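You operate a simulated robot arm through the tools that you are given. There is no shell and no other tool.

You are at the controls of a simulated robot arm. One attempt, no reset.

Task
Lower the top rack, load both upturned tall glasses and push it in.
Fine: mouth down, neither on the other.

The check looks at the end state, three seconds after you hand in, the way a careful person would. Anything else that was tipped, shoved, dropped, spilled or broken makes it a failure.

Robot
A 7-joint arm with a three-finger gripper, fixed in place. Base frame: the origin is at the foot of the arm, x ahead of it, y to its left, z up; the work surface is at about z = 62.4. Readings come in cm, degrees, newtons and seconds.
With the tool pointing down near the work surface it reaches from about 10 to 86 cm from the base axis. Its first joint turns from -166.0 to 166.0 degrees. Payload 2.94 kg.
The TCP is the grasp point between the finger pads, 3 cm short of the fingertips. In the tool frame z runs along the fingers and y along their closing line. Largest opening 13.2 cm; the body of the gripper starts 10.7 cm behind the TCP.
Orientation is that of the tool frame in the base frame, as [roll, pitch, yaw] about the fixed x, y, z axes, in that order (R = Rz(yaw) Ry(pitch) Rx(roll)). With the fingers straight down and closing along the base's y, the tool's x points along the base's -x, its y along +y and its z along -z.

Tools
- The arm moves only by the tool move_arm. Its argument "motion" is a list of rows, each a list of 7 numbers: the closure, from 0 (fully open) to 1 (shut), then the shift along the tool's x, y, z in units of 200 mm (1.0 is 200 mm), then the turn, a rotation vector about the tool's x, y, z in units of 45 degrees (1.0 is 45 degrees). In form: [[jaw, tx, ty, tz, ax, ay, az], ...]. A call has 1 to 20 rows; each row is the pose to reach, as a shift and turn from the pose commanded when the call began, along the tool's axes at that moment. A call with a number of a shift or a turn outside -1 to 1 is refused whole. Rows are played at 5 a second. More than 5 cm and 8.6 degrees between two rows, or a gripper value outside its range, and nothing of the call is played. Where a pose cannot be reached the arm comes as near as it can. A force on the tool above 40 N (or 10 N above the force at the start of the call, whichever is more), or a blocked arm, ends the call early, and 0.2 s more pass. The fingers move at their own pace and stop on an object; they squeeze with about 39 N. The grip force told is the motor's: it shows also when the fingers shut on nothing. Time passes only in rows, and 0.2 s behind the last, so rows that repeat a pose let the fingers close. The reply holds the time, the measured pose of the TCP, the force on the tool along the base axes, the opening and the grip force, in the units named above and with some noise, with the torque about the TCP (base axes, N m) and any sound that the robot's microphone picked up.
- Cameras (640 x 400 px; columns grow to the right, rows downward): "scene" is fixed at [22.22, 49.48, 122.23]; the picture's right is [-0.70, -0.71, 0.00], its down [-0.04, 0.04, -1.00] and it looks along [0.71, -0.70, -0.06] (base axes); focal length 214 px, centre (320, 200). "wrist" rides on the gripper at [7.2, 0.3, -14.4] in the tool frame; the picture's right is [-0.04, 1.00, 0.00], its down [-0.88, -0.04, -0.48] and it looks along [-0.48, -0.02, 0.88] (tool axes); focal length 256 px, centre (320, 200). There is no depth. A picture from a camera that has moved, and an enlarged one, comes with that camera's place and axes in the base frame and with its lens. The place of the scene camera against the robot may be out by one fixed shift of up to 1.2 cm in any direction.
- grab_frame(camera): a new picture of that camera. It takes no simulated time.
- slide_trunk(by): slides the trunk up (or, below 0, down) by that many cm; the arm rides with it, the base frame stays. It gives what a move gives, with no picture.
- inspect(camera, box): a new picture of the part [left, top, right, bottom] of that camera's present view, enlarged. It takes no simulated time.
- finish_job(): hands the job in; it is judged then, once.

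Nothing tells you positions but the pictures and the camera data. Unless the task says otherwise, let go and move clear before handing in.

The tools are called after ">>>" as a command line: name --pt "numbers of a row" for each row, then --argument value for the rest, lists and objects as JSON in quotes. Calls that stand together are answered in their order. move_arm: Moves the arm, as the interface text tells. Its arguments: {"type":"object","properties":{"motion":{"type":"array","items":{"type":"array","items":{"type":"number"}}}},"required":["motion"]} The other tools are called the same way: slide_trunk (by) slides the trunk up or down; grab_frame (camera) takes a picture; inspect (camera, box) takes an enlarged picture of a part of a camera's view; finish_job () hands the job in.

At the start:

```text
time: 0.0
eef_pos: [33.82, 38.9, 123.33]
tool_rot: [-179.9, 0.0, -180.0]
force: [-0.5, -0.1, 0.2]
moment: [0.01, 0.0, -0.01]
width: 13.21
finger_force: 0.0
trunk travel left (down, up): [-25.0, 29.0]
```

scene: 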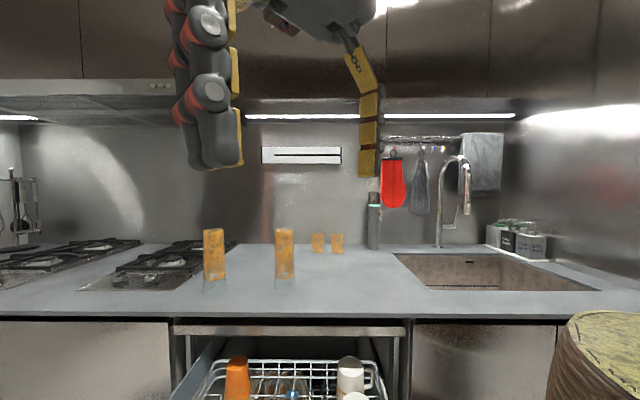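
wrist: 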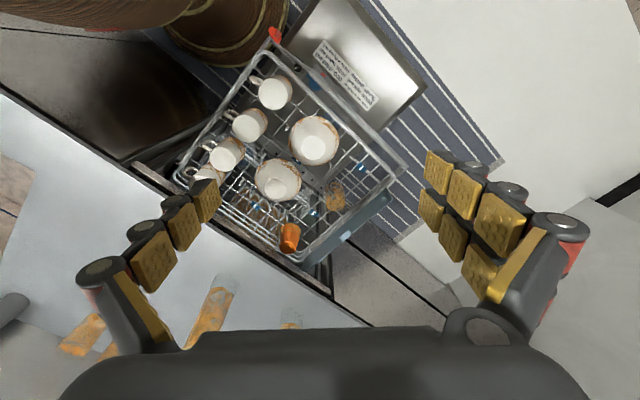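

I see a dishwasher whose top rack is pulled out with cups on it, and tall amber glasses on the counter. I'll look closer before I move anything.

>>> inspect --camera "scene" --box '[160, 210, 420, 400]'

>>> inspect --camera "wrist" --box '[150, 20, 450, 210]'

>>> inspect --camera "wrist" --box '[130, 120, 420, 340]'

>>> inspect --camera "scene" --box '[180, 190, 380, 320]'

>>> inspect --camera "scene" --box '[160, 310, 420, 400]'

```text
2.11 times, centred on (290, 305) of scene
camera zoom: at [22.22, 49.48, 122.23], right [-0.7, -0.71, 0.0], down [-0.04, 0.04, -1.0], along [0.71, -0.7, -0.06], focal length 452 px, centre (383, -21)
```

zoom: 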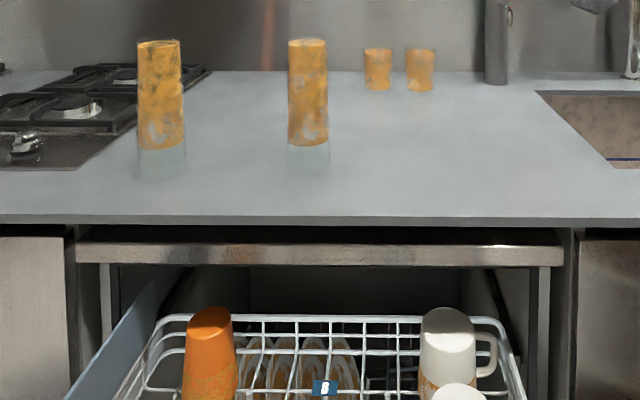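

```text
2.11 times, centred on (300, 115) of wrist
camera zoom: at [26.68, 39.15, 137.68], right [0.04, 1.0, 0.0], down [0.88, -0.04, 0.48], along [0.48, -0.02, -0.88], focal length 539 px, centre (362, 379)
```

zoom: 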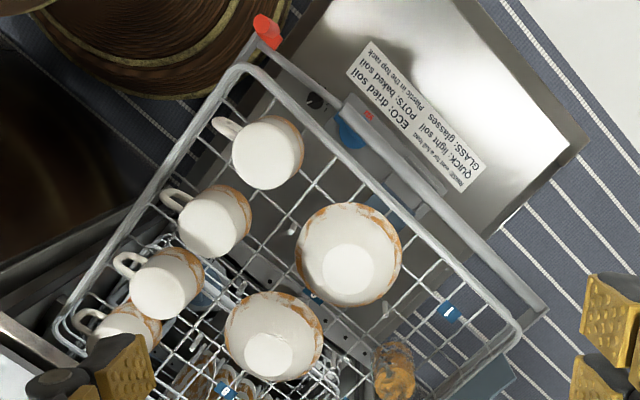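

```text
1.82 times, centred on (275, 230) of wrist
camera zoom: at [26.68, 39.15, 137.68], right [0.04, 1.0, 0.0], down [0.88, -0.04, 0.48], along [0.48, -0.02, -0.88], focal length 465 px, centre (402, 146)
```

zoom: 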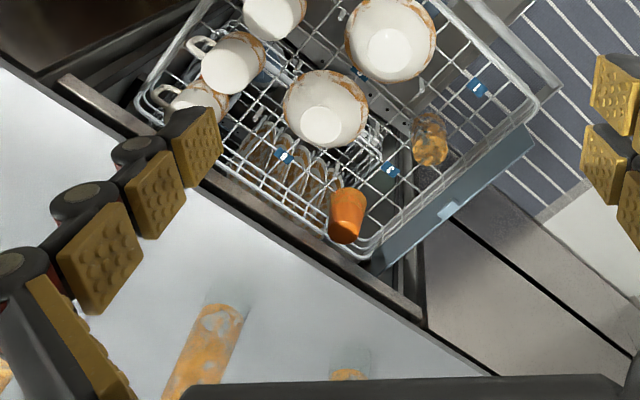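

```text
3.08 times, centred on (280, 255) of scene
camera zoom: at [22.22, 49.48, 122.23], right [-0.7, -0.71, 0.0], down [-0.04, 0.04, -1.0], along [0.71, -0.7, -0.06], focal length 660 px, centre (443, 31)
```

zoom: 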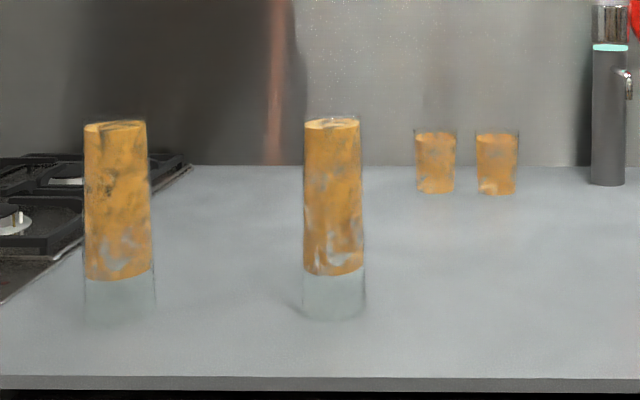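

```text
2.46 times, centred on (290, 355) of scene
camera zoom: at [22.22, 49.48, 122.23], right [-0.7, -0.71, 0.0], down [-0.04, 0.04, -1.0], along [0.71, -0.7, -0.06], focal length 528 px, centre (394, -182)
```

zoom: 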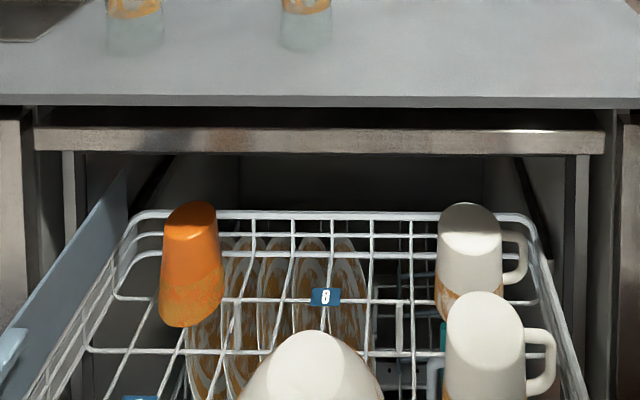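

>>> inspect --camera "wrist" --box '[230, 20, 350, 100]'

>>> inspect --camera "wrist" --box '[300, 140, 420, 250]'

>>> inspect --camera "scene" --box '[160, 340, 250, 400]'

>>> inspect --camera "scene" --box '[330, 340, 420, 400]'

>>> inspect --camera "wrist" --box '[170, 100, 340, 220]'

>>> inspect --camera "scene" --box '[540, 300, 640, 400]'

```text
5.00 times, centred on (290, 60) of wrist
camera zoom: at [26.68, 39.15, 137.68], right [0.04, 1.0, 0.0], down [0.88, -0.04, 0.48], along [0.48, -0.02, -0.88], focal length 1280 px, centre (470, 900)
```

zoom: 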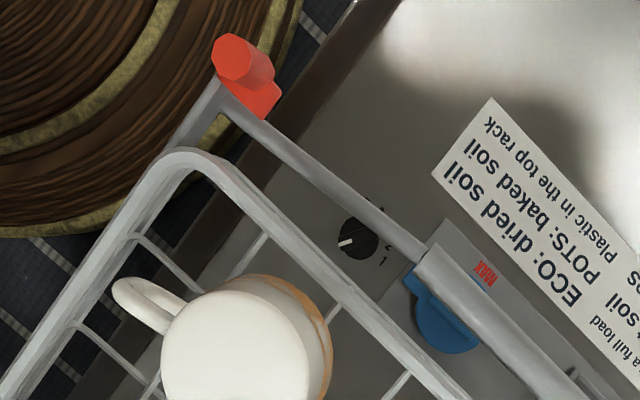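

```text
3.64 times, centred on (360, 195) of wrist
camera zoom: at [26.68, 39.15, 137.68], right [0.04, 1.0, 0.0], down [0.88, -0.04, 0.48], along [0.48, -0.02, -0.88], focal length 931 px, centre (174, 218)
```

zoom: 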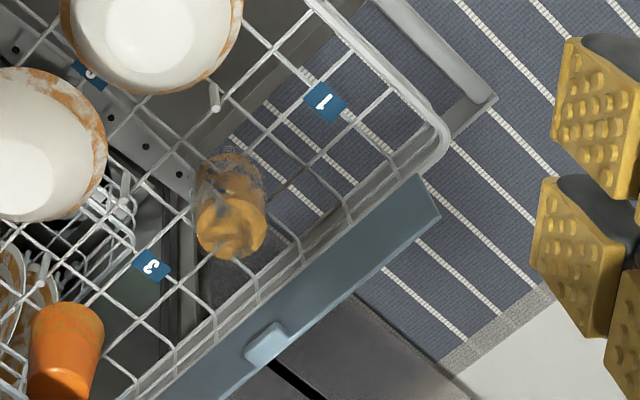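

```text
6.67 times, centred on (205, 370) of scene
camera zoom: at [22.22, 49.48, 122.23], right [-0.7, -0.71, 0.0], down [-0.04, 0.04, -1.0], along [0.71, -0.7, -0.06], focal length 1430 px, centre (1087, -933)
```

zoom: 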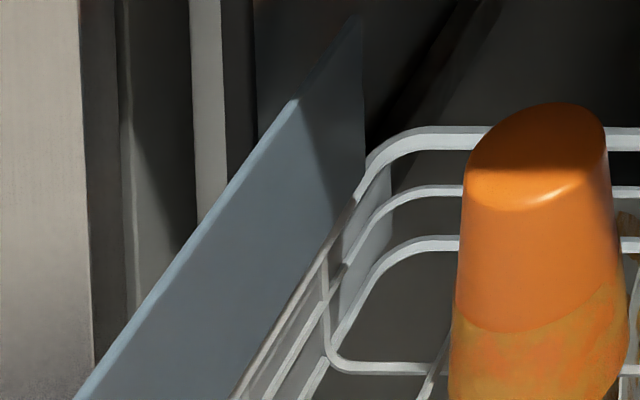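

```text
6.67 times, centred on (375, 370) of scene
camera zoom: at [22.22, 49.48, 122.23], right [-0.7, -0.71, 0.0], down [-0.04, 0.04, -1.0], along [0.71, -0.7, -0.06], focal length 1430 px, centre (-47, -933)
```

zoom: 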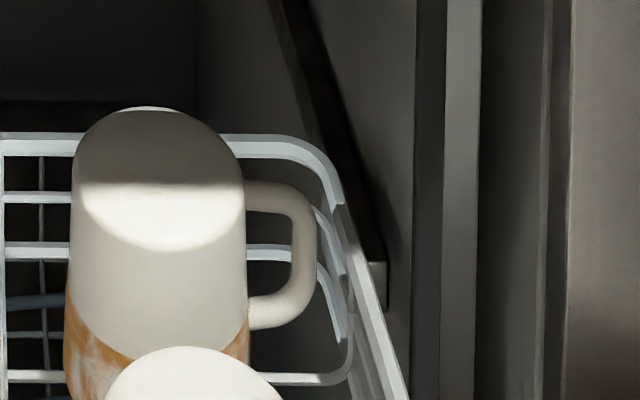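

```text
3.33 times, centred on (255, 160) of wrist
camera zoom: at [26.68, 39.15, 137.68], right [0.04, 1.0, 0.0], down [0.88, -0.04, 0.48], along [0.48, -0.02, -0.88], focal length 853 px, centre (537, 333)
```

zoom: 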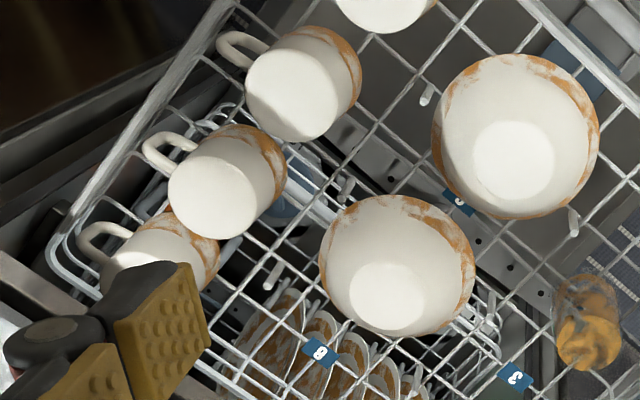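

```text
4.00 times, centred on (590, 350) of scene
camera zoom: at [22.22, 49.48, 122.23], right [-0.7, -0.71, 0.0], down [-0.04, 0.04, -1.0], along [0.71, -0.7, -0.06], focal length 858 px, centre (-760, -400)
```

zoom: 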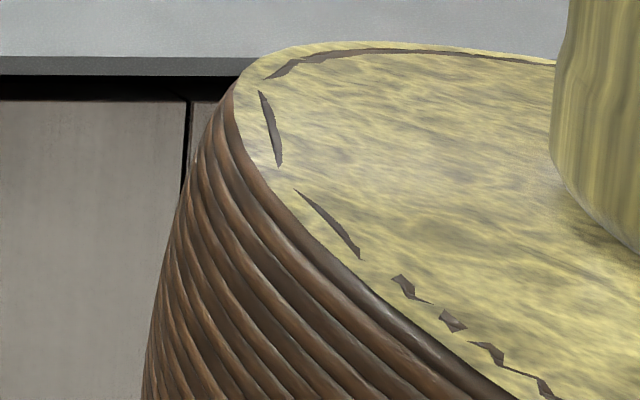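

The counter top works out to about z = 90. The rack is out in front of it with its rim near z = 75, and the glasses stand mouth down near (77, 12) and (90, 28). Before touching the rack I want to see how it lowers, so I'll take the wrist camera round to its left side.

>>> move_arm --pt "0 -0.08 0.12 0 0 0 0.167" --pt "0 -0.16 0.24 0 0 0 0.333" --pt "0 -0.25 0.36 0 0 0 0.5" --pt "0 -0.33 0.48 0 0 0 0.667" --pt "0 -0.41 0.6 0 0 0 0.833" --pt "0 -0.5 0.7 0 0 0 1.0"

>>> grab_frame --camera "wrist"

>>> grab_frame --camera "scene"

```text
time: 1.4
eef_pos: [43.98, 53.13, 123.18]
tool_rot: [-179.9, 0.0, 134.9]
force: [0.0, 0.2, 0.3]
moment: [-0.01, 0.06, 0.0]
width: 13.19
finger_force: 0.0
trunk travel left (down, up): [-25.0, 29.0]
```

```text
taken
camera wrist: at [39.12, 58.35, 137.52], right [0.74, 0.67, 0.0], down [0.59, -0.65, 0.48], along [0.32, -0.35, -0.88], focal length 256 px, centre (320, 200)
```

wrist: 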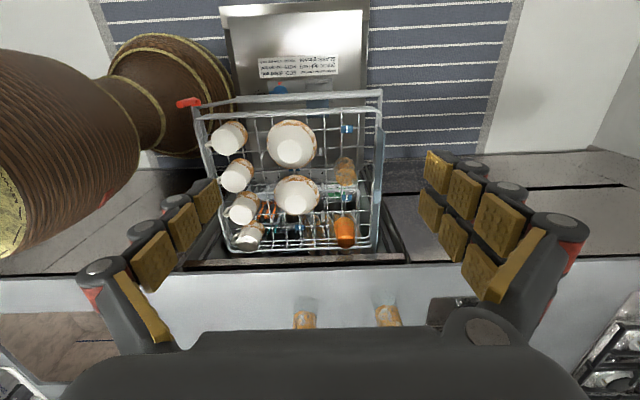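

```text
taken
```

scene: 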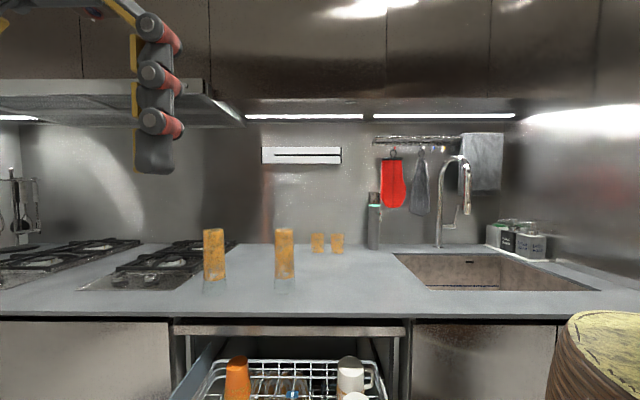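

The view now lines up with the rack. I'll zoom in on its parts.

>>> inspect --camera "wrist" --box '[170, 80, 300, 170]'

>>> inspect --camera "wrist" --box '[310, 80, 420, 160]'

>>> inspect --camera "wrist" --box '[310, 150, 420, 270]'

>>> inspect --camera "wrist" --box '[190, 150, 320, 270]'

>>> inspect --camera "wrist" --box '[190, 90, 390, 270]'

>>> inspect --camera "wrist" --box '[220, 0, 370, 100]'

```text
4.44 times, centred on (235, 125) of wrist
camera zoom: at [39.12, 58.35, 137.52], right [0.74, 0.67, 0.0], down [0.59, -0.65, 0.48], along [0.32, -0.35, -0.88], focal length 1138 px, centre (698, 533)
```

zoom: 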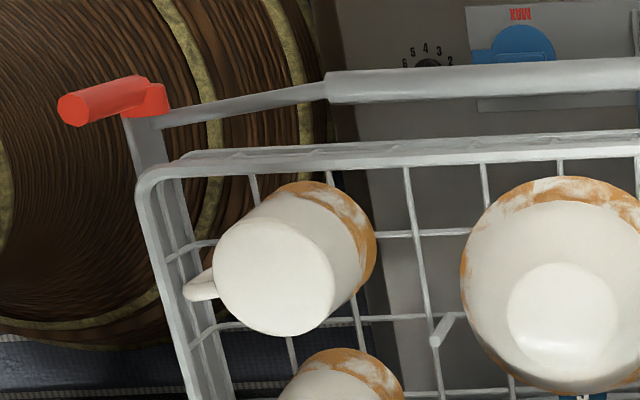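

```text
5.00 times, centred on (365, 120) of wrist
camera zoom: at [39.12, 58.35, 137.52], right [0.74, 0.67, 0.0], down [0.59, -0.65, 0.48], along [0.32, -0.35, -0.88], focal length 1280 px, centre (95, 600)
```

zoom: 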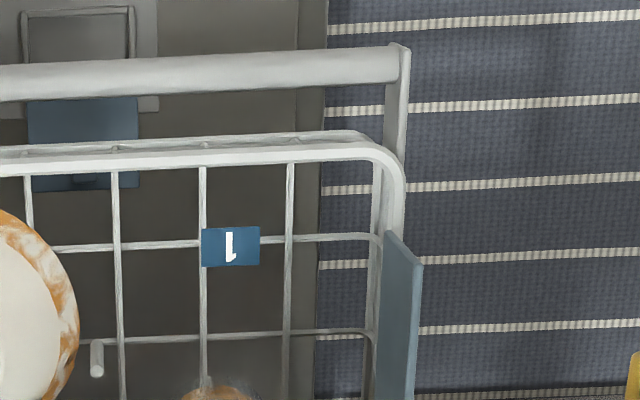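

```text
3.33 times, centred on (365, 210) of wrist
camera zoom: at [39.12, 58.35, 137.52], right [0.74, 0.67, 0.0], down [0.59, -0.65, 0.48], along [0.32, -0.35, -0.88], focal length 853 px, centre (170, 167)
```

zoom: 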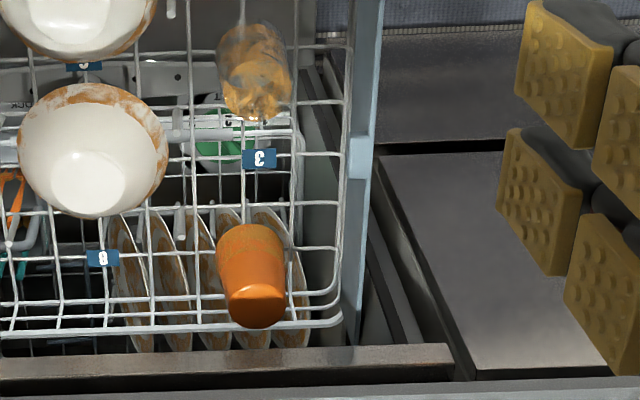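

```text
3.33 times, centred on (255, 210) of wrist
camera zoom: at [39.12, 58.35, 137.52], right [0.74, 0.67, 0.0], down [0.59, -0.65, 0.48], along [0.32, -0.35, -0.88], focal length 853 px, centre (537, 167)
```

zoom: 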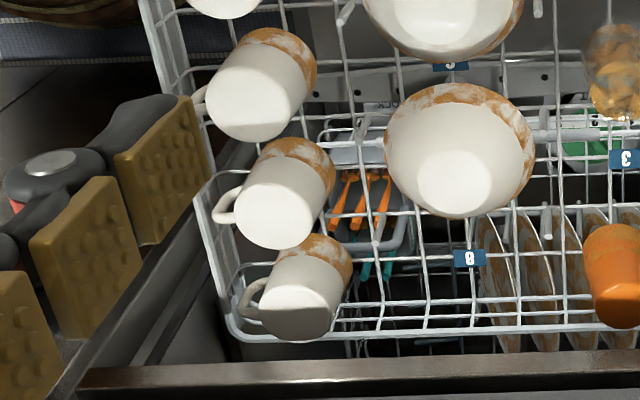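

```text
2.22 times, centred on (290, 180) of wrist
camera zoom: at [39.12, 58.35, 137.52], right [0.74, 0.67, 0.0], down [0.59, -0.65, 0.48], along [0.32, -0.35, -0.88], focal length 569 px, centre (387, 244)
```

zoom: 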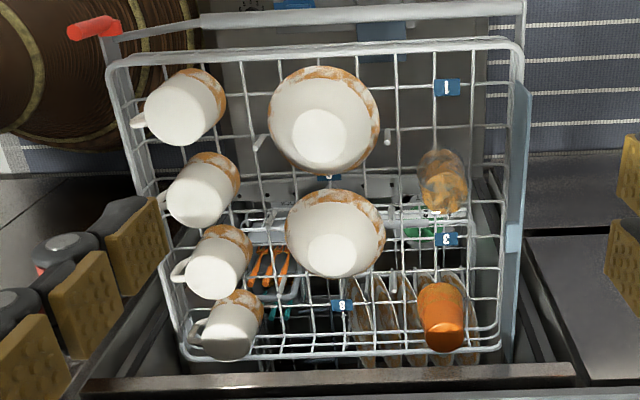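

```text
4.00 times, centred on (295, 50) of wrist
camera zoom: at [39.12, 58.35, 137.52], right [0.74, 0.67, 0.0], down [0.59, -0.65, 0.48], along [0.32, -0.35, -0.88], focal length 1024 px, centre (420, 800)
```

zoom: 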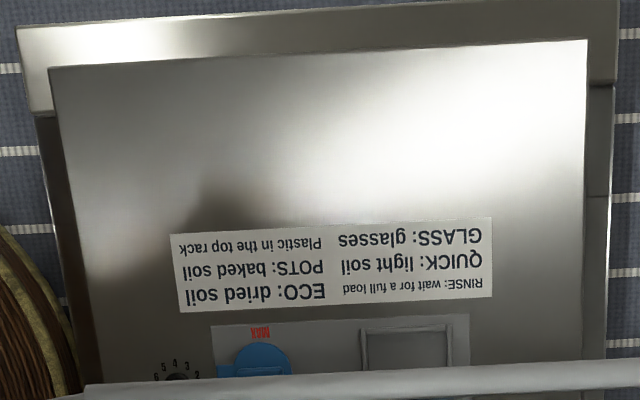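

The red part looks like an upright lever at the right end of the rack's front handle, around (21, 30, 67–75). I'll bring the camera round in front for a side view of it.

>>> move_arm --pt "0 0.076 -0.126 0.1 0 0 0.143" --pt "0 0.151 -0.253 0.2 0 0 0.286" --pt "0 0.227 -0.379 0.3 0 0 0.429" --pt "0 0.303 -0.506 0.4 0 0 0.571" --pt "0 0.379 -0.632 0.5 0 0 0.714" --pt "0 0.454 -0.759 0.6 0 0 0.857" --pt "0 0.53 -0.885 0.7 0 0 1.0"

>>> grab_frame --camera "wrist"

```text
time: 3.0
eef_pos: [24.04, 47.76, 109.17]
tool_rot: [-180.0, 0.0, 89.9]
force: [-0.9, -0.1, 0.3]
moment: [-0.01, -0.01, 0.01]
width: 13.18
finger_force: 0.0
trunk travel left (down, up): [-25.0, 29.0]
```

```text
taken
camera wrist: at [24.24, 54.95, 123.58], right [1.0, -0.05, 0.0], down [-0.04, -0.88, 0.48], along [-0.02, -0.47, -0.88], focal length 256 px, centre (320, 200)
```

wrist: 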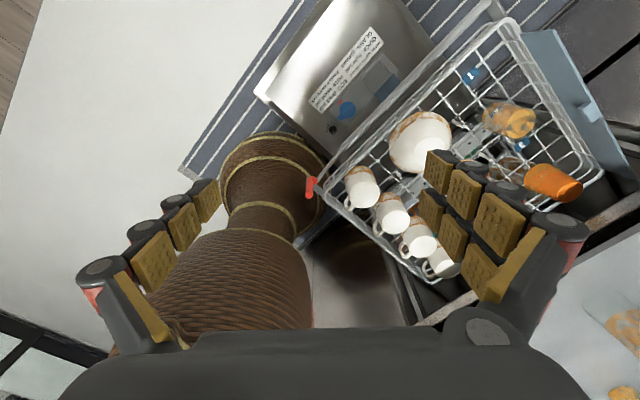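

>>> inspect --camera "wrist" --box '[280, 150, 380, 220]'

>>> inspect --camera "wrist" --box '[460, 20, 640, 170]'

>>> move_arm --pt "0 0 0 0.15 0 -0.15 0" --pt "0 0 0 0.3 0 -0.3 0" --pt "0 0 0 0.45 0 -0.45 0" --pt "0 0 0 0.6 0 -0.6 0"

>>> grab_frame --camera "wrist"

```text
5.71 times, centred on (330, 185) of wrist
camera zoom: at [24.24, 54.95, 123.58], right [1.0, -0.05, 0.0], down [-0.04, -0.88, 0.48], along [-0.02, -0.47, -0.88], focal length 1463 px, centre (263, 286)
```

zoom: 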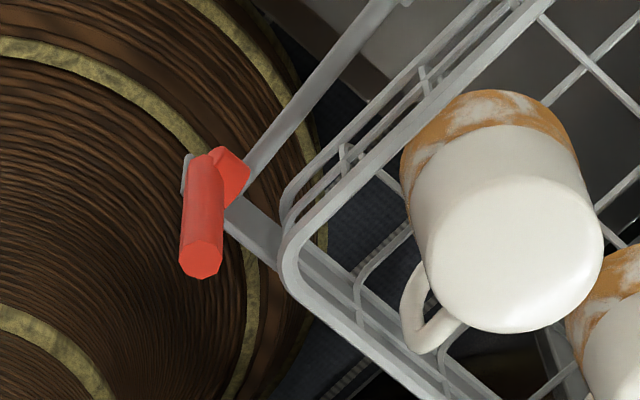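

```text
2.67 times, centred on (550, 95) of wrist
camera zoom: at [24.24, 54.95, 123.58], right [1.0, -0.05, 0.0], down [-0.04, -0.88, 0.48], along [-0.02, -0.47, -0.88], focal length 683 px, centre (-293, 480)
```

zoom: 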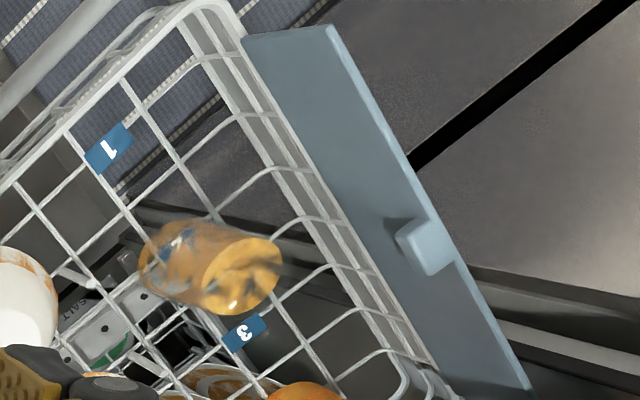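

```text
time: 4.0
eef_pos: [23.63, 47.99, 97.21]
tool_rot: [179.9, 27.2, 90.0]
force: [0.6, 1.2, 0.5]
moment: [-0.03, 0.0, 0.02]
width: 13.19
finger_force: 0.0
trunk travel left (down, up): [-25.0, 29.0]
```

```text
taken
camera wrist: at [24.09, 60.99, 106.76], right [1.0, -0.04, 0.02], down [-0.04, -0.57, 0.82], along [-0.02, -0.82, -0.57], focal length 256 px, centre (320, 200)
```

wrist: 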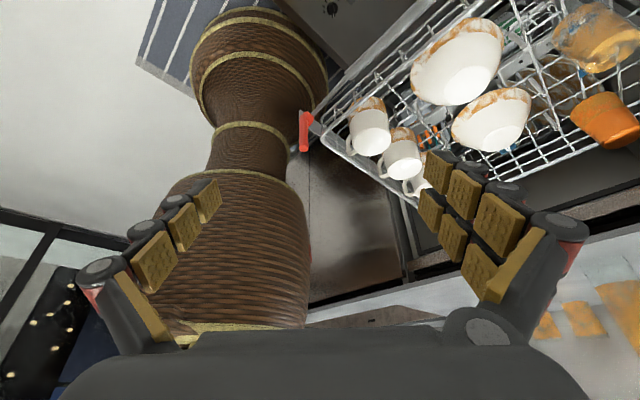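

>>> inspect --camera "wrist" --box '[280, 90, 360, 170]'

>>> inspect --camera "wrist" --box '[290, 40, 470, 210]'

>>> inspect --camera "wrist" --box '[460, 0, 640, 150]'

```text
5.00 times, centred on (320, 130) of wrist
camera zoom: at [24.09, 60.99, 106.76], right [1.0, -0.04, 0.02], down [-0.04, -0.57, 0.82], along [-0.02, -0.82, -0.57], focal length 1280 px, centre (320, 550)
```

zoom: 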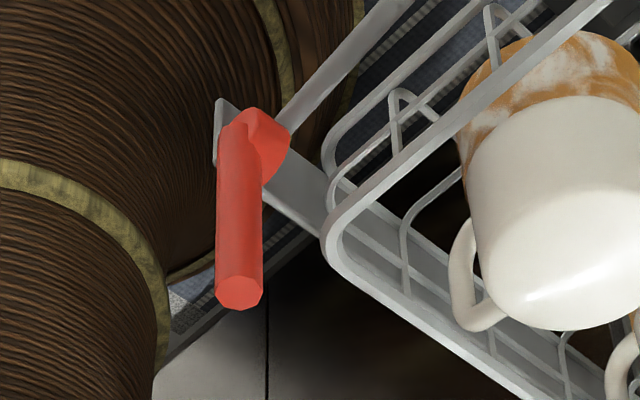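

```text
2.35 times, centred on (380, 125) of wrist
camera zoom: at [24.09, 60.99, 106.76], right [1.0, -0.04, 0.02], down [-0.04, -0.57, 0.82], along [-0.02, -0.82, -0.57], focal length 602 px, centre (179, 376)
```

zoom: 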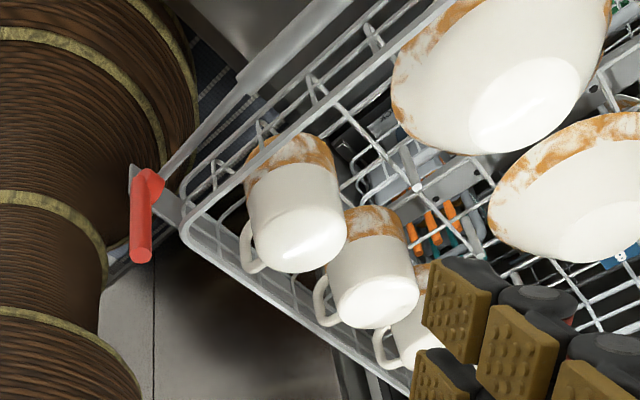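

```text
2.67 times, centred on (550, 75) of wrist
camera zoom: at [24.09, 60.99, 106.76], right [1.0, -0.04, 0.02], down [-0.04, -0.57, 0.82], along [-0.02, -0.82, -0.57], focal length 683 px, centre (-293, 533)
```

zoom: 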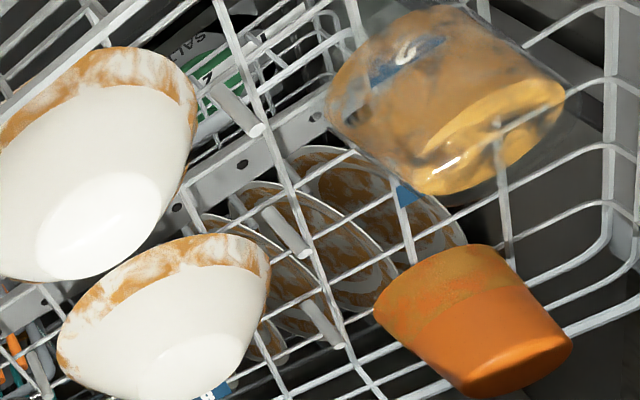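

>>> inspect --camera "wrist" --box '[295, 102, 325, 122]'

>>> inspect --camera "wrist" --box '[285, 90, 350, 155]'

>>> inspect --camera "scene" --box '[150, 300, 430, 400]'

```text
16.00 times, centred on (310, 112) of wrist
camera zoom: at [24.09, 60.99, 106.76], right [1.0, -0.04, 0.02], down [-0.04, -0.57, 0.82], along [-0.02, -0.82, -0.57], focal length 4096 px, centre (480, 1608)
```

zoom: 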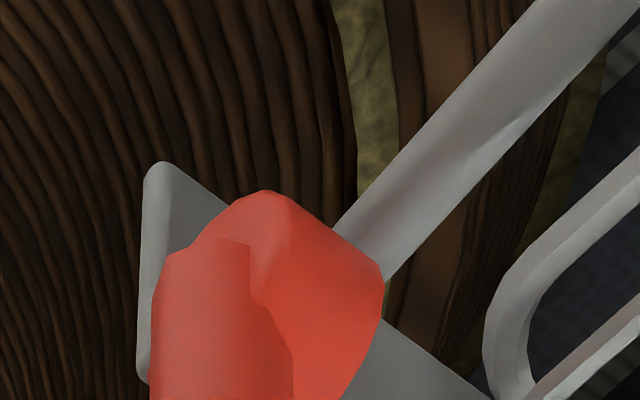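

```text
6.15 times, centred on (318, 122) of wrist
camera zoom: at [24.09, 60.99, 106.76], right [1.0, -0.04, 0.02], down [-0.04, -0.57, 0.82], along [-0.02, -0.82, -0.57], focal length 1575 px, centre (335, 677)
```

zoom: 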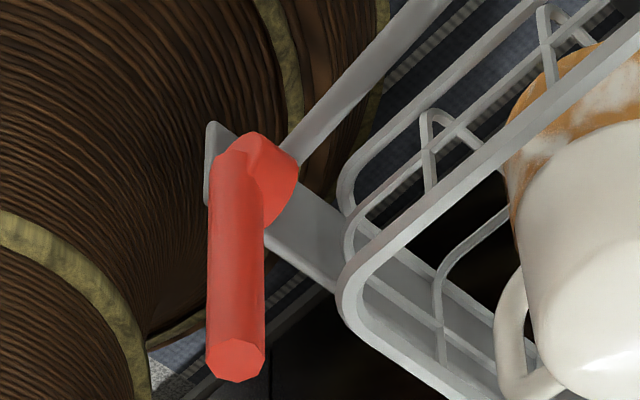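

```text
2.29 times, centred on (290, 350) of scene
camera zoom: at [22.22, 49.48, 122.23], right [-0.7, -0.71, 0.0], down [-0.04, 0.04, -1.0], along [0.71, -0.7, -0.06], focal length 490 px, centre (389, -143)
```

zoom: 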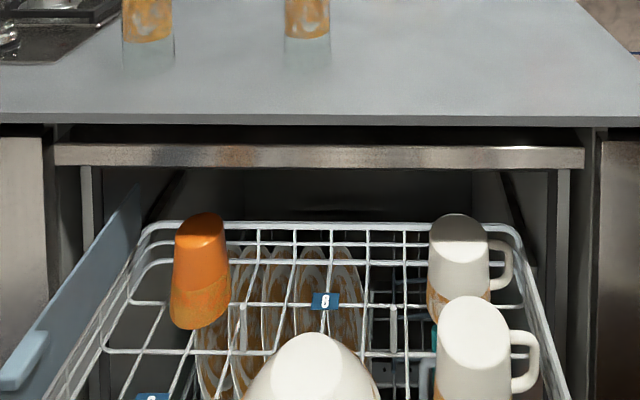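

The lever hangs off a hub at the corner of the handle, but I can't tell yet which way it turns. I'll look at it straight from the front, lower down.

>>> move_arm --pt "0 0.026 -0.111 0.083 -0.065 0 -0.127" --pt "0 0.053 -0.223 0.166 -0.131 0 -0.254" --pt "0 0.079 -0.334 0.249 -0.196 0 -0.381" --pt "0 0.106 -0.446 0.331 -0.261 0 -0.508" --pt "0 0.132 -0.557 0.414 -0.326 0 -0.635" --pt "0 0.159 -0.669 0.497 -0.392 0 -0.762" --pt "0 0.185 -0.78 0.58 -0.457 0 -0.889"

>>> grab_frame --camera "wrist"

```text
time: 5.7
eef_pos: [15.21, 45.32, 86.13]
tool_rot: [179.1, 26.3, 125.9]
force: [0.0, 0.8, 0.5]
moment: [0.0, -0.03, 0.04]
width: 13.19
finger_force: 0.1
trunk travel left (down, up): [-25.0, 29.0]
stopped in row 7: the arm was blocked; the commanded pose is now the measured one
```

```text
taken
camera wrist: at [7.7, 55.79, 95.79], right [0.83, 0.56, 0.03], down [0.3, -0.49, 0.82], along [0.47, -0.66, -0.58], focal length 256 px, centre (320, 200)
```

wrist: 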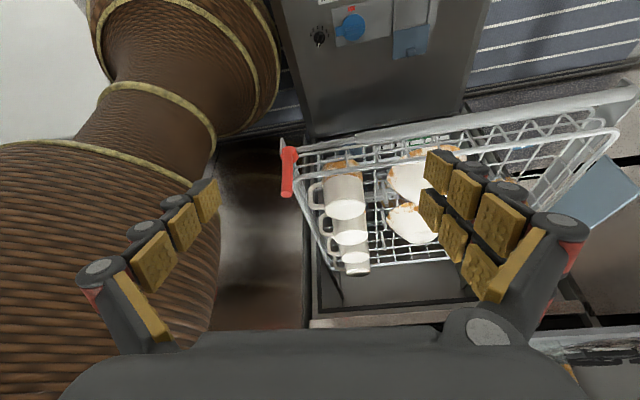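

>>> inspect --camera "wrist" --box '[265, 130, 325, 210]'

>>> inspect --camera "wrist" --box '[270, 70, 430, 220]'

>>> inspect --camera "wrist" --box '[450, 60, 640, 270]'

>>> inspect --camera "wrist" --box '[300, 180, 520, 330]'

```text
5.00 times, centred on (295, 170) of wrist
camera zoom: at [7.7, 55.79, 95.79], right [0.83, 0.56, 0.03], down [0.3, -0.49, 0.82], along [0.47, -0.66, -0.58], focal length 1280 px, centre (445, 350)
```

zoom: 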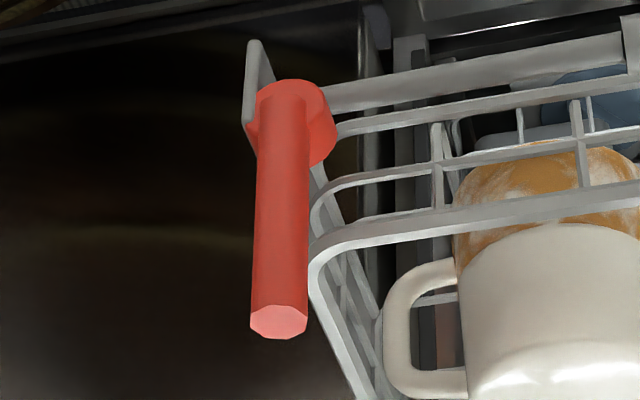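

```text
2.67 times, centred on (350, 145) of wrist
camera zoom: at [7.7, 55.79, 95.79], right [0.83, 0.56, 0.03], down [0.3, -0.49, 0.82], along [0.47, -0.66, -0.58], focal length 683 px, centre (240, 347)
```

zoom: 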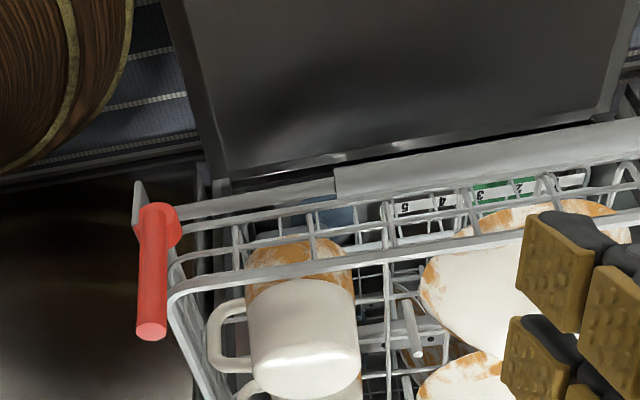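

```text
1.90 times, centred on (545, 165) of wrist
camera zoom: at [7.7, 55.79, 95.79], right [0.83, 0.56, 0.03], down [0.3, -0.49, 0.82], along [0.47, -0.66, -0.58], focal length 488 px, centre (-109, 267)
```

zoom: 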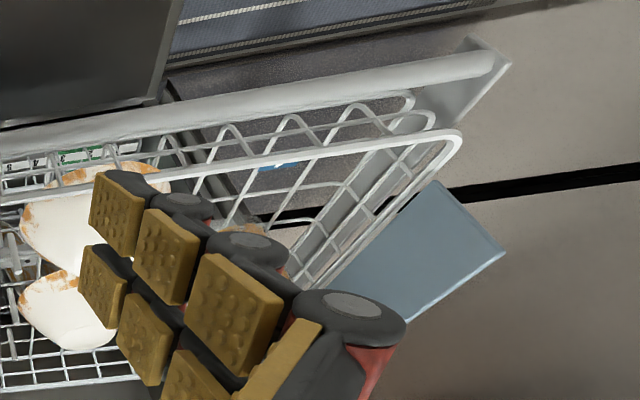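

```text
2.67 times, centred on (410, 255) of wrist
camera zoom: at [7.7, 55.79, 95.79], right [0.83, 0.56, 0.03], down [0.3, -0.49, 0.82], along [0.47, -0.66, -0.58], focal length 683 px, centre (80, 53)
```

zoom: 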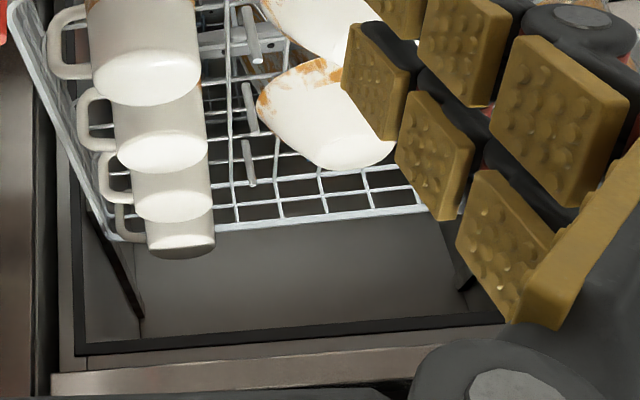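

>>> inspect --camera "wrist" --box '[278, 138, 308, 168]'

>>> inspect --camera "wrist" --box '[275, 135, 355, 215]'

```text
13.33 times, centred on (293, 153) of wrist
camera zoom: at [7.7, 55.79, 95.79], right [0.83, 0.56, 0.03], down [0.3, -0.49, 0.82], along [0.47, -0.66, -0.58], focal length 3413 px, centre (680, 827)
```

zoom: 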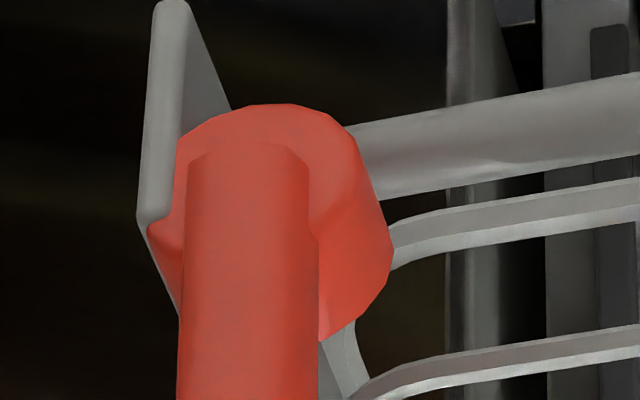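

```text
5.00 times, centred on (315, 175) of wrist
camera zoom: at [7.7, 55.79, 95.79], right [0.83, 0.56, 0.03], down [0.3, -0.49, 0.82], along [0.47, -0.66, -0.58], focal length 1280 px, centre (345, 325)
```

zoom: 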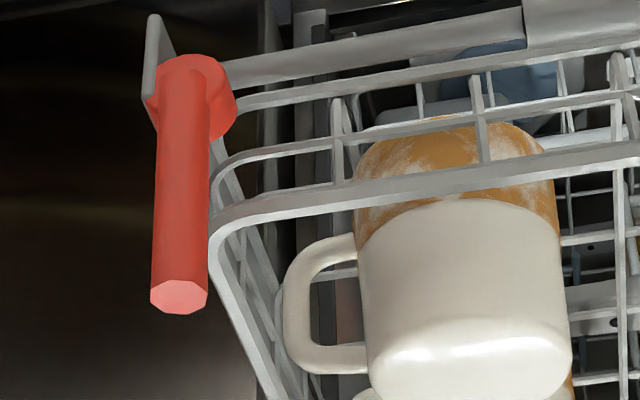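

The hub's axis points front to back, so the red lever swings sideways from upright. I'll straighten the tool, close the fingers and hover up-left of the lever, ready to test it gently.

>>> move_arm --pt "0.2 -0.138 0.004 0.047 -0.009 0.117 -0.04" --pt "0.4 -0.275 0.009 0.094 -0.018 0.233 -0.079" --pt "0.6 -0.413 0.013 0.14 -0.028 0.35 -0.119" --pt "0.8 -0.55 0.018 0.187 -0.037 0.466 -0.158" --pt "1 -0.688 0.022 0.234 -0.046 0.583 -0.198" --pt "1 -0.688 0.022 0.234 -0.046 0.583 -0.198" --pt "1 -0.688 0.022 0.234 -0.046 0.583 -0.198" --pt "1 -0.688 0.022 0.234 -0.046 0.583 -0.198"

>>> grab_frame --camera "wrist"

>>> grab_frame --camera "scene"

```text
time: 7.5
eef_pos: [23.92, 33.97, 88.18]
tool_rot: [179.2, 0.1, 135.6]
force: [0.3, 0.7, 0.6]
moment: [-0.01, -0.04, 0.03]
width: 1.73
finger_force: 1.3
trunk travel left (down, up): [-25.0, 29.0]
```

```text
taken
camera wrist: at [18.82, 39.07, 102.49], right [0.73, 0.68, 0.01], down [0.6, -0.65, 0.48], along [0.34, -0.34, -0.88], focal length 256 px, centre (320, 200)
```

wrist: 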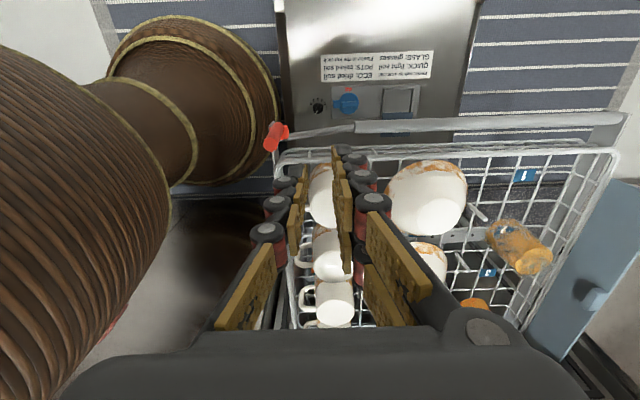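

```text
taken
```

scene: 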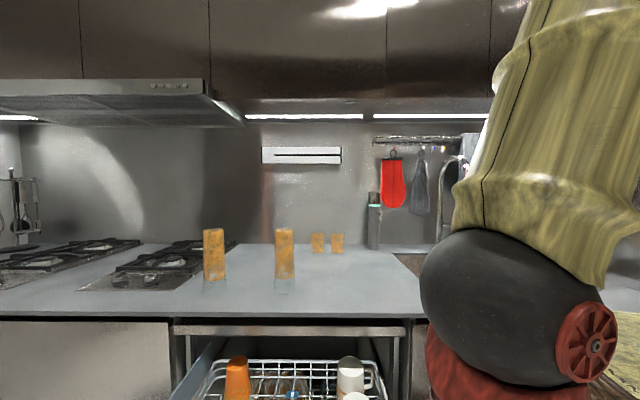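

>>> inspect --camera "wrist" --box '[245, 110, 325, 170]'

>>> inspect --camera "wrist" --box '[260, 100, 400, 240]'

>>> inspect --camera "wrist" --box '[480, 130, 640, 380]'

```text
6.67 times, centred on (285, 140) of wrist
camera zoom: at [18.82, 39.07, 102.49], right [0.73, 0.68, 0.01], down [0.6, -0.65, 0.48], along [0.34, -0.34, -0.88], focal length 1707 px, centre (553, 600)
```

zoom: 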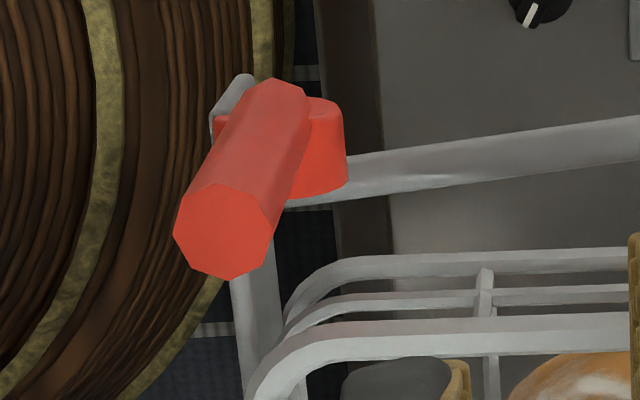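

```text
2.86 times, centred on (330, 170) of wrist
camera zoom: at [18.82, 39.07, 102.49], right [0.73, 0.68, 0.01], down [0.6, -0.65, 0.48], along [0.34, -0.34, -0.88], focal length 731 px, centre (291, 286)
```

zoom: 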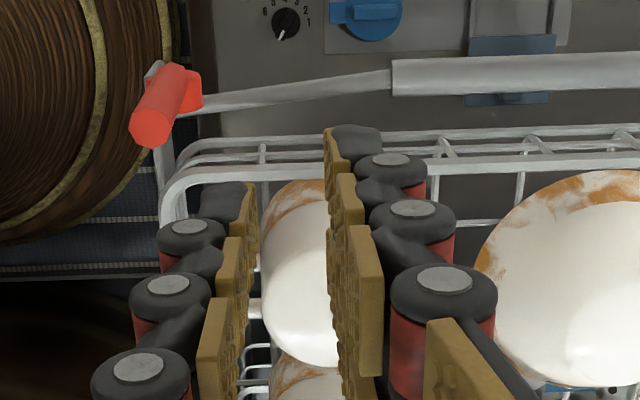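

```text
1.60 times, centred on (560, 255) of wrist
camera zoom: at [18.82, 39.07, 102.49], right [0.73, 0.68, 0.01], down [0.6, -0.65, 0.48], along [0.34, -0.34, -0.88], focal length 410 px, centre (-64, 112)
```

zoom: 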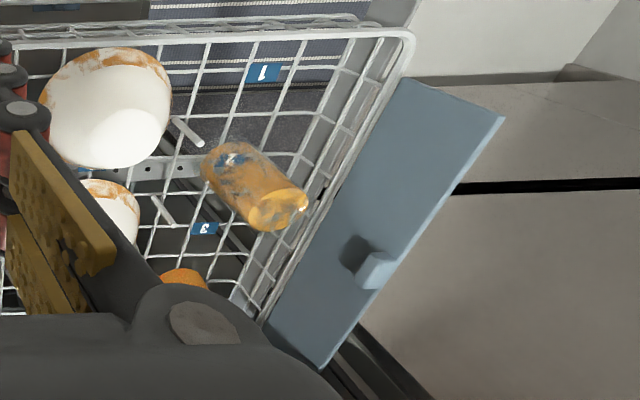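

The blue panel is hinged at the left rim and stands above it (z 67–76), so I take it for a folded-up cup shelf and will leave it alone. The rack floor is at about 61.5. I'll lower the closed fingers just left of the red lever, whose tip is near (20.6, 29.4, 74.4).

>>> move_arm --pt "1 -0.011 -0.03 0.17 0 0 0" --pt "1 -0.022 -0.06 0.34 0 0 0" --pt "1 -0.034 -0.09 0.51 0 0 0" --pt "1 -0.045 -0.12 0.685 0 0 0" --pt "1 -0.045 -0.12 0.685 0 0 0"

>>> grab_frame --camera "wrist"

>>> inspect --camera "wrist" --box '[240, 60, 400, 200]'

```text
time: 8.7
eef_pos: [23.01, 31.74, 74.2]
tool_rot: [179.2, 0.2, 135.6]
force: [-0.2, 0.0, 0.4]
moment: [-0.01, 0.03, -0.01]
width: 0.03
finger_force: 29.2
trunk travel left (down, up): [-25.0, 29.0]
```

```text
taken
camera wrist: at [17.92, 36.89, 88.6], right [0.73, 0.68, 0.01], down [0.6, -0.65, 0.48], along [0.34, -0.34, -0.88], focal length 256 px, centre (320, 200)
```

wrist: 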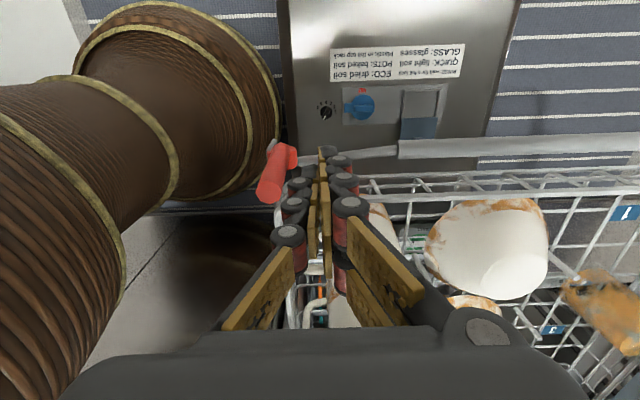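

```text
2.86 times, centred on (320, 130) of wrist
camera zoom: at [17.92, 36.89, 88.6], right [0.73, 0.68, 0.01], down [0.6, -0.65, 0.48], along [0.34, -0.34, -0.88], focal length 731 px, centre (320, 400)
```

zoom: 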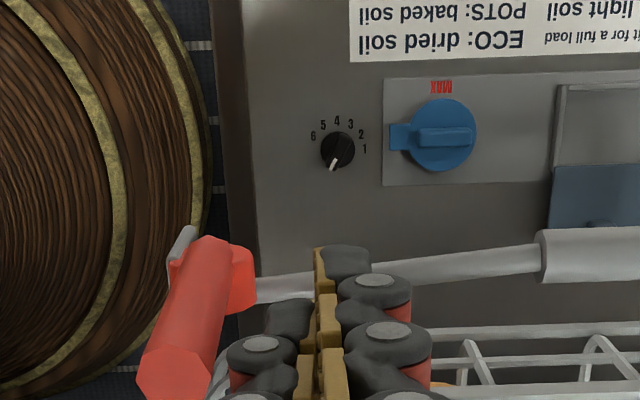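

>>> move_arm --pt "1 0 -0.03 0 0 0 0" --pt "1 0 -0.06 0 0 0 0" --pt "1 0 -0.085 0 0 0 0" --pt "1 0 -0.11 0 0 0 0" --pt "1 0 -0.13 0 0 0 0"

>>> inspect --camera "wrist" --box '[240, 60, 400, 200]'

```text
time: 9.8
eef_pos: [22.02, 31.19, 74.48]
tool_rot: [177.7, -0.2, 135.6]
force: [6.7, 7.8, 2.8]
moment: [0.0, 0.02, 0.0]
width: 0.01
finger_force: 28.3
trunk travel left (down, up): [-25.0, 29.0]
stopped in row 5: the force on the tool passed its limit at 42 N (the readings are from after the stop); the commanded pose is now the measured one
```

```text
2.86 times, centred on (320, 130) of wrist
camera zoom: at [16.74, 36.06, 88.97], right [0.73, 0.68, 0.04], down [0.59, -0.66, 0.47], along [0.35, -0.32, -0.88], focal length 731 px, centre (320, 400)
```

zoom: 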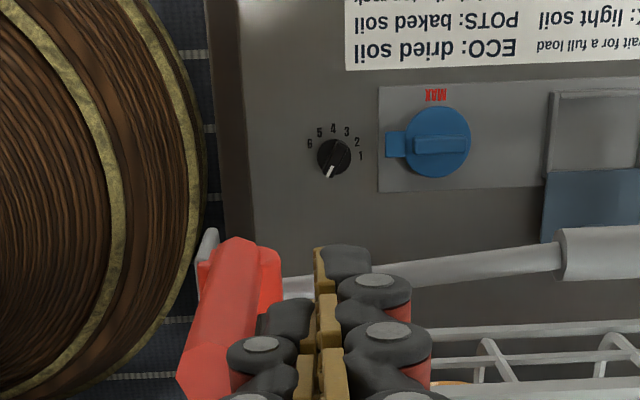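

Pushing right, the lever took 42 N without moving, so it doesn't go that way. I'll come over to its right side and try pushing it left.

>>> move_arm --pt "1 0 0.06 0 0.02 0 0" --pt "1 0 0.06 -0.2 0.04 0 0" --pt "1 0 0.06 -0.42 0.05 0 0" --pt "1 0 -0.12 -0.42 0.05 0 0" --pt "1 0.01 -0.29 -0.42 0.05 0 0" --pt "1 0.01 -0.29 -0.2 0.05 0 0" --pt "1 0.01 -0.29 0 0.05 0 0" --pt "1 0.01 -0.29 0 0.05 0 0"

>>> grab_frame --camera "wrist"

>>> inspect --camera "wrist" --box '[240, 60, 480, 200]'

```text
time: 11.6
eef_pos: [17.73, 26.87, 74.24]
tool_rot: [-179.7, -0.1, 135.6]
force: [0.1, 0.0, -0.2]
moment: [0.03, -0.01, -0.03]
width: 0.0
finger_force: 27.9
trunk travel left (down, up): [-25.0, 29.0]
```

```text
taken
camera wrist: at [12.91, 32.29, 88.67], right [0.73, 0.68, -0.01], down [0.6, -0.64, 0.47], along [0.32, -0.35, -0.88], focal length 256 px, centre (320, 200)
```

wrist: 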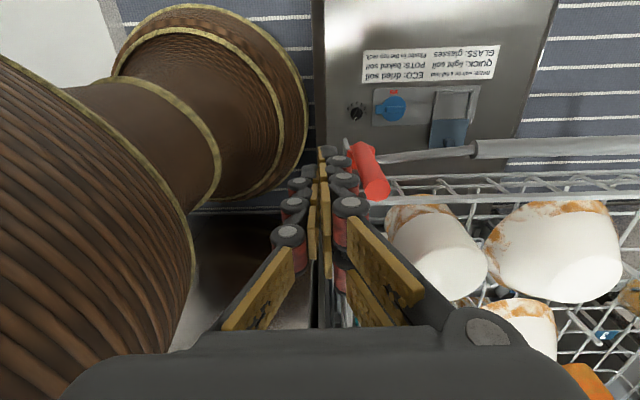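

```text
2.67 times, centred on (360, 130) of wrist
camera zoom: at [12.91, 32.29, 88.67], right [0.73, 0.68, -0.01], down [0.6, -0.64, 0.47], along [0.32, -0.35, -0.88], focal length 683 px, centre (213, 387)
```

zoom: 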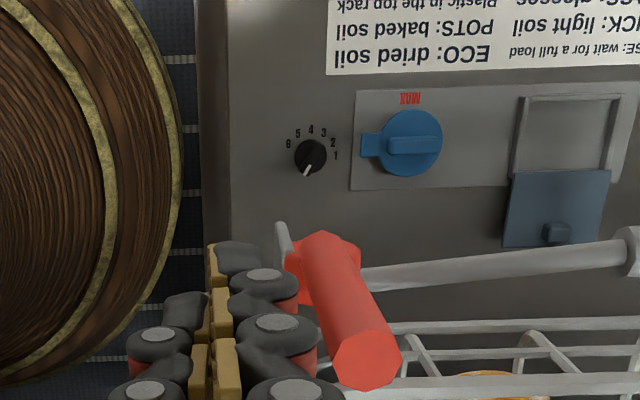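

>>> move_arm --pt "1 0 0.03 0 0 0 0" --pt "1 0 0.06 0 0 0 0" --pt "1 0 0.08 0 0 0 0" --pt "1 0 0.1 0 0 0 0" --pt "1 0 0.12 0 0 0 0"

>>> inspect --camera "wrist" --box '[240, 60, 480, 200]'

```text
time: 12.8
eef_pos: [19.26, 28.61, 74.27]
tool_rot: [-179.5, -0.1, 135.6]
force: [-2.3, -3.8, -0.5]
moment: [-0.09, 0.04, -0.05]
width: 0.0
finger_force: 28.9
trunk travel left (down, up): [-25.0, 29.0]
```

```text
2.67 times, centred on (360, 130) of wrist
camera zoom: at [14.49, 33.91, 88.62], right [0.73, 0.68, -0.01], down [0.6, -0.64, 0.47], along [0.32, -0.35, -0.88], focal length 683 px, centre (213, 387)
```

zoom: 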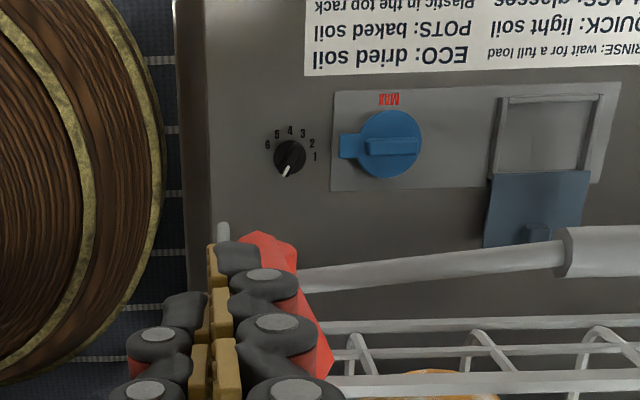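

>>> move_arm --pt "1 0 0.025 0 0 0 0" --pt "1 0 0.05 0 0 0 0" --pt "1 0 0.075 0 0 0 0" --pt "1 0 0.1 0.005 0 0 0" --pt "1 0 0.125 0.01 0 0 0"

>>> inspect --camera "wrist" --box '[240, 60, 480, 200]'

```text
time: 14.0
eef_pos: [21.09, 30.5, 74.01]
tool_rot: [-179.7, -0.1, 135.6]
force: [-4.1, -3.3, -3.5]
moment: [-0.11, 0.12, 0.0]
width: 0.0
finger_force: 28.5
trunk travel left (down, up): [-25.0, 29.0]
```

```text
2.67 times, centred on (360, 130) of wrist
camera zoom: at [16.23, 35.72, 88.4], right [0.73, 0.68, -0.01], down [0.6, -0.64, 0.47], along [0.32, -0.35, -0.88], focal length 683 px, centre (213, 387)
```

zoom: 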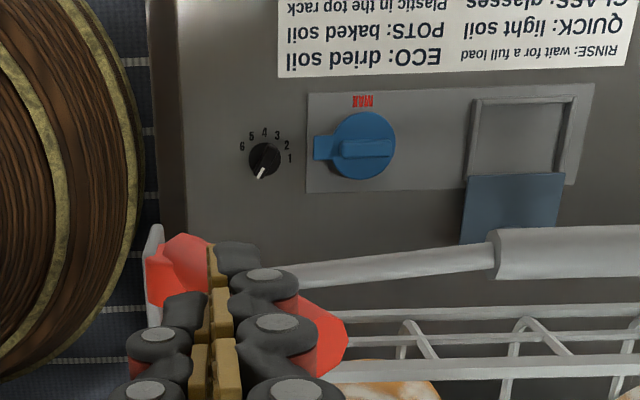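

The lever swings left with little resistance and is now about 30° over. I'll follow it along its arc, left and down.

>>> move_arm --pt "1 0.005 0.03 0.012 0 0 0" --pt "1 0.01 0.06 0.03 0 0 0" --pt "1 0.015 0.09 0.05 0 0 0" --pt "1 0.015 0.12 0.075 0 0 0" --pt "1 0.015 0.12 0.075 0 0 0"

>>> inspect --camera "wrist" --box '[240, 60, 480, 200]'

```text
time: 15.2
eef_pos: [22.56, 32.52, 72.44]
tool_rot: [-179.5, -0.1, 135.6]
force: [-2.3, -2.8, 0.0]
moment: [-0.07, 0.02, -0.02]
width: 0.0
finger_force: 28.7
trunk travel left (down, up): [-25.0, 29.0]
```

```text
2.67 times, centred on (360, 130) of wrist
camera zoom: at [17.68, 37.69, 86.9], right [0.73, 0.68, -0.01], down [0.6, -0.64, 0.47], along [0.32, -0.35, -0.88], focal length 683 px, centre (213, 387)
```

zoom: 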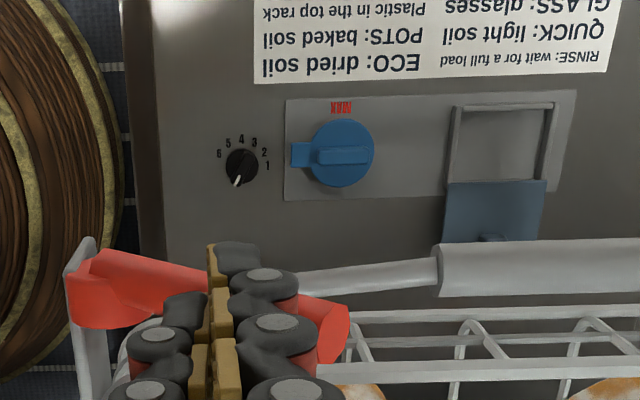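

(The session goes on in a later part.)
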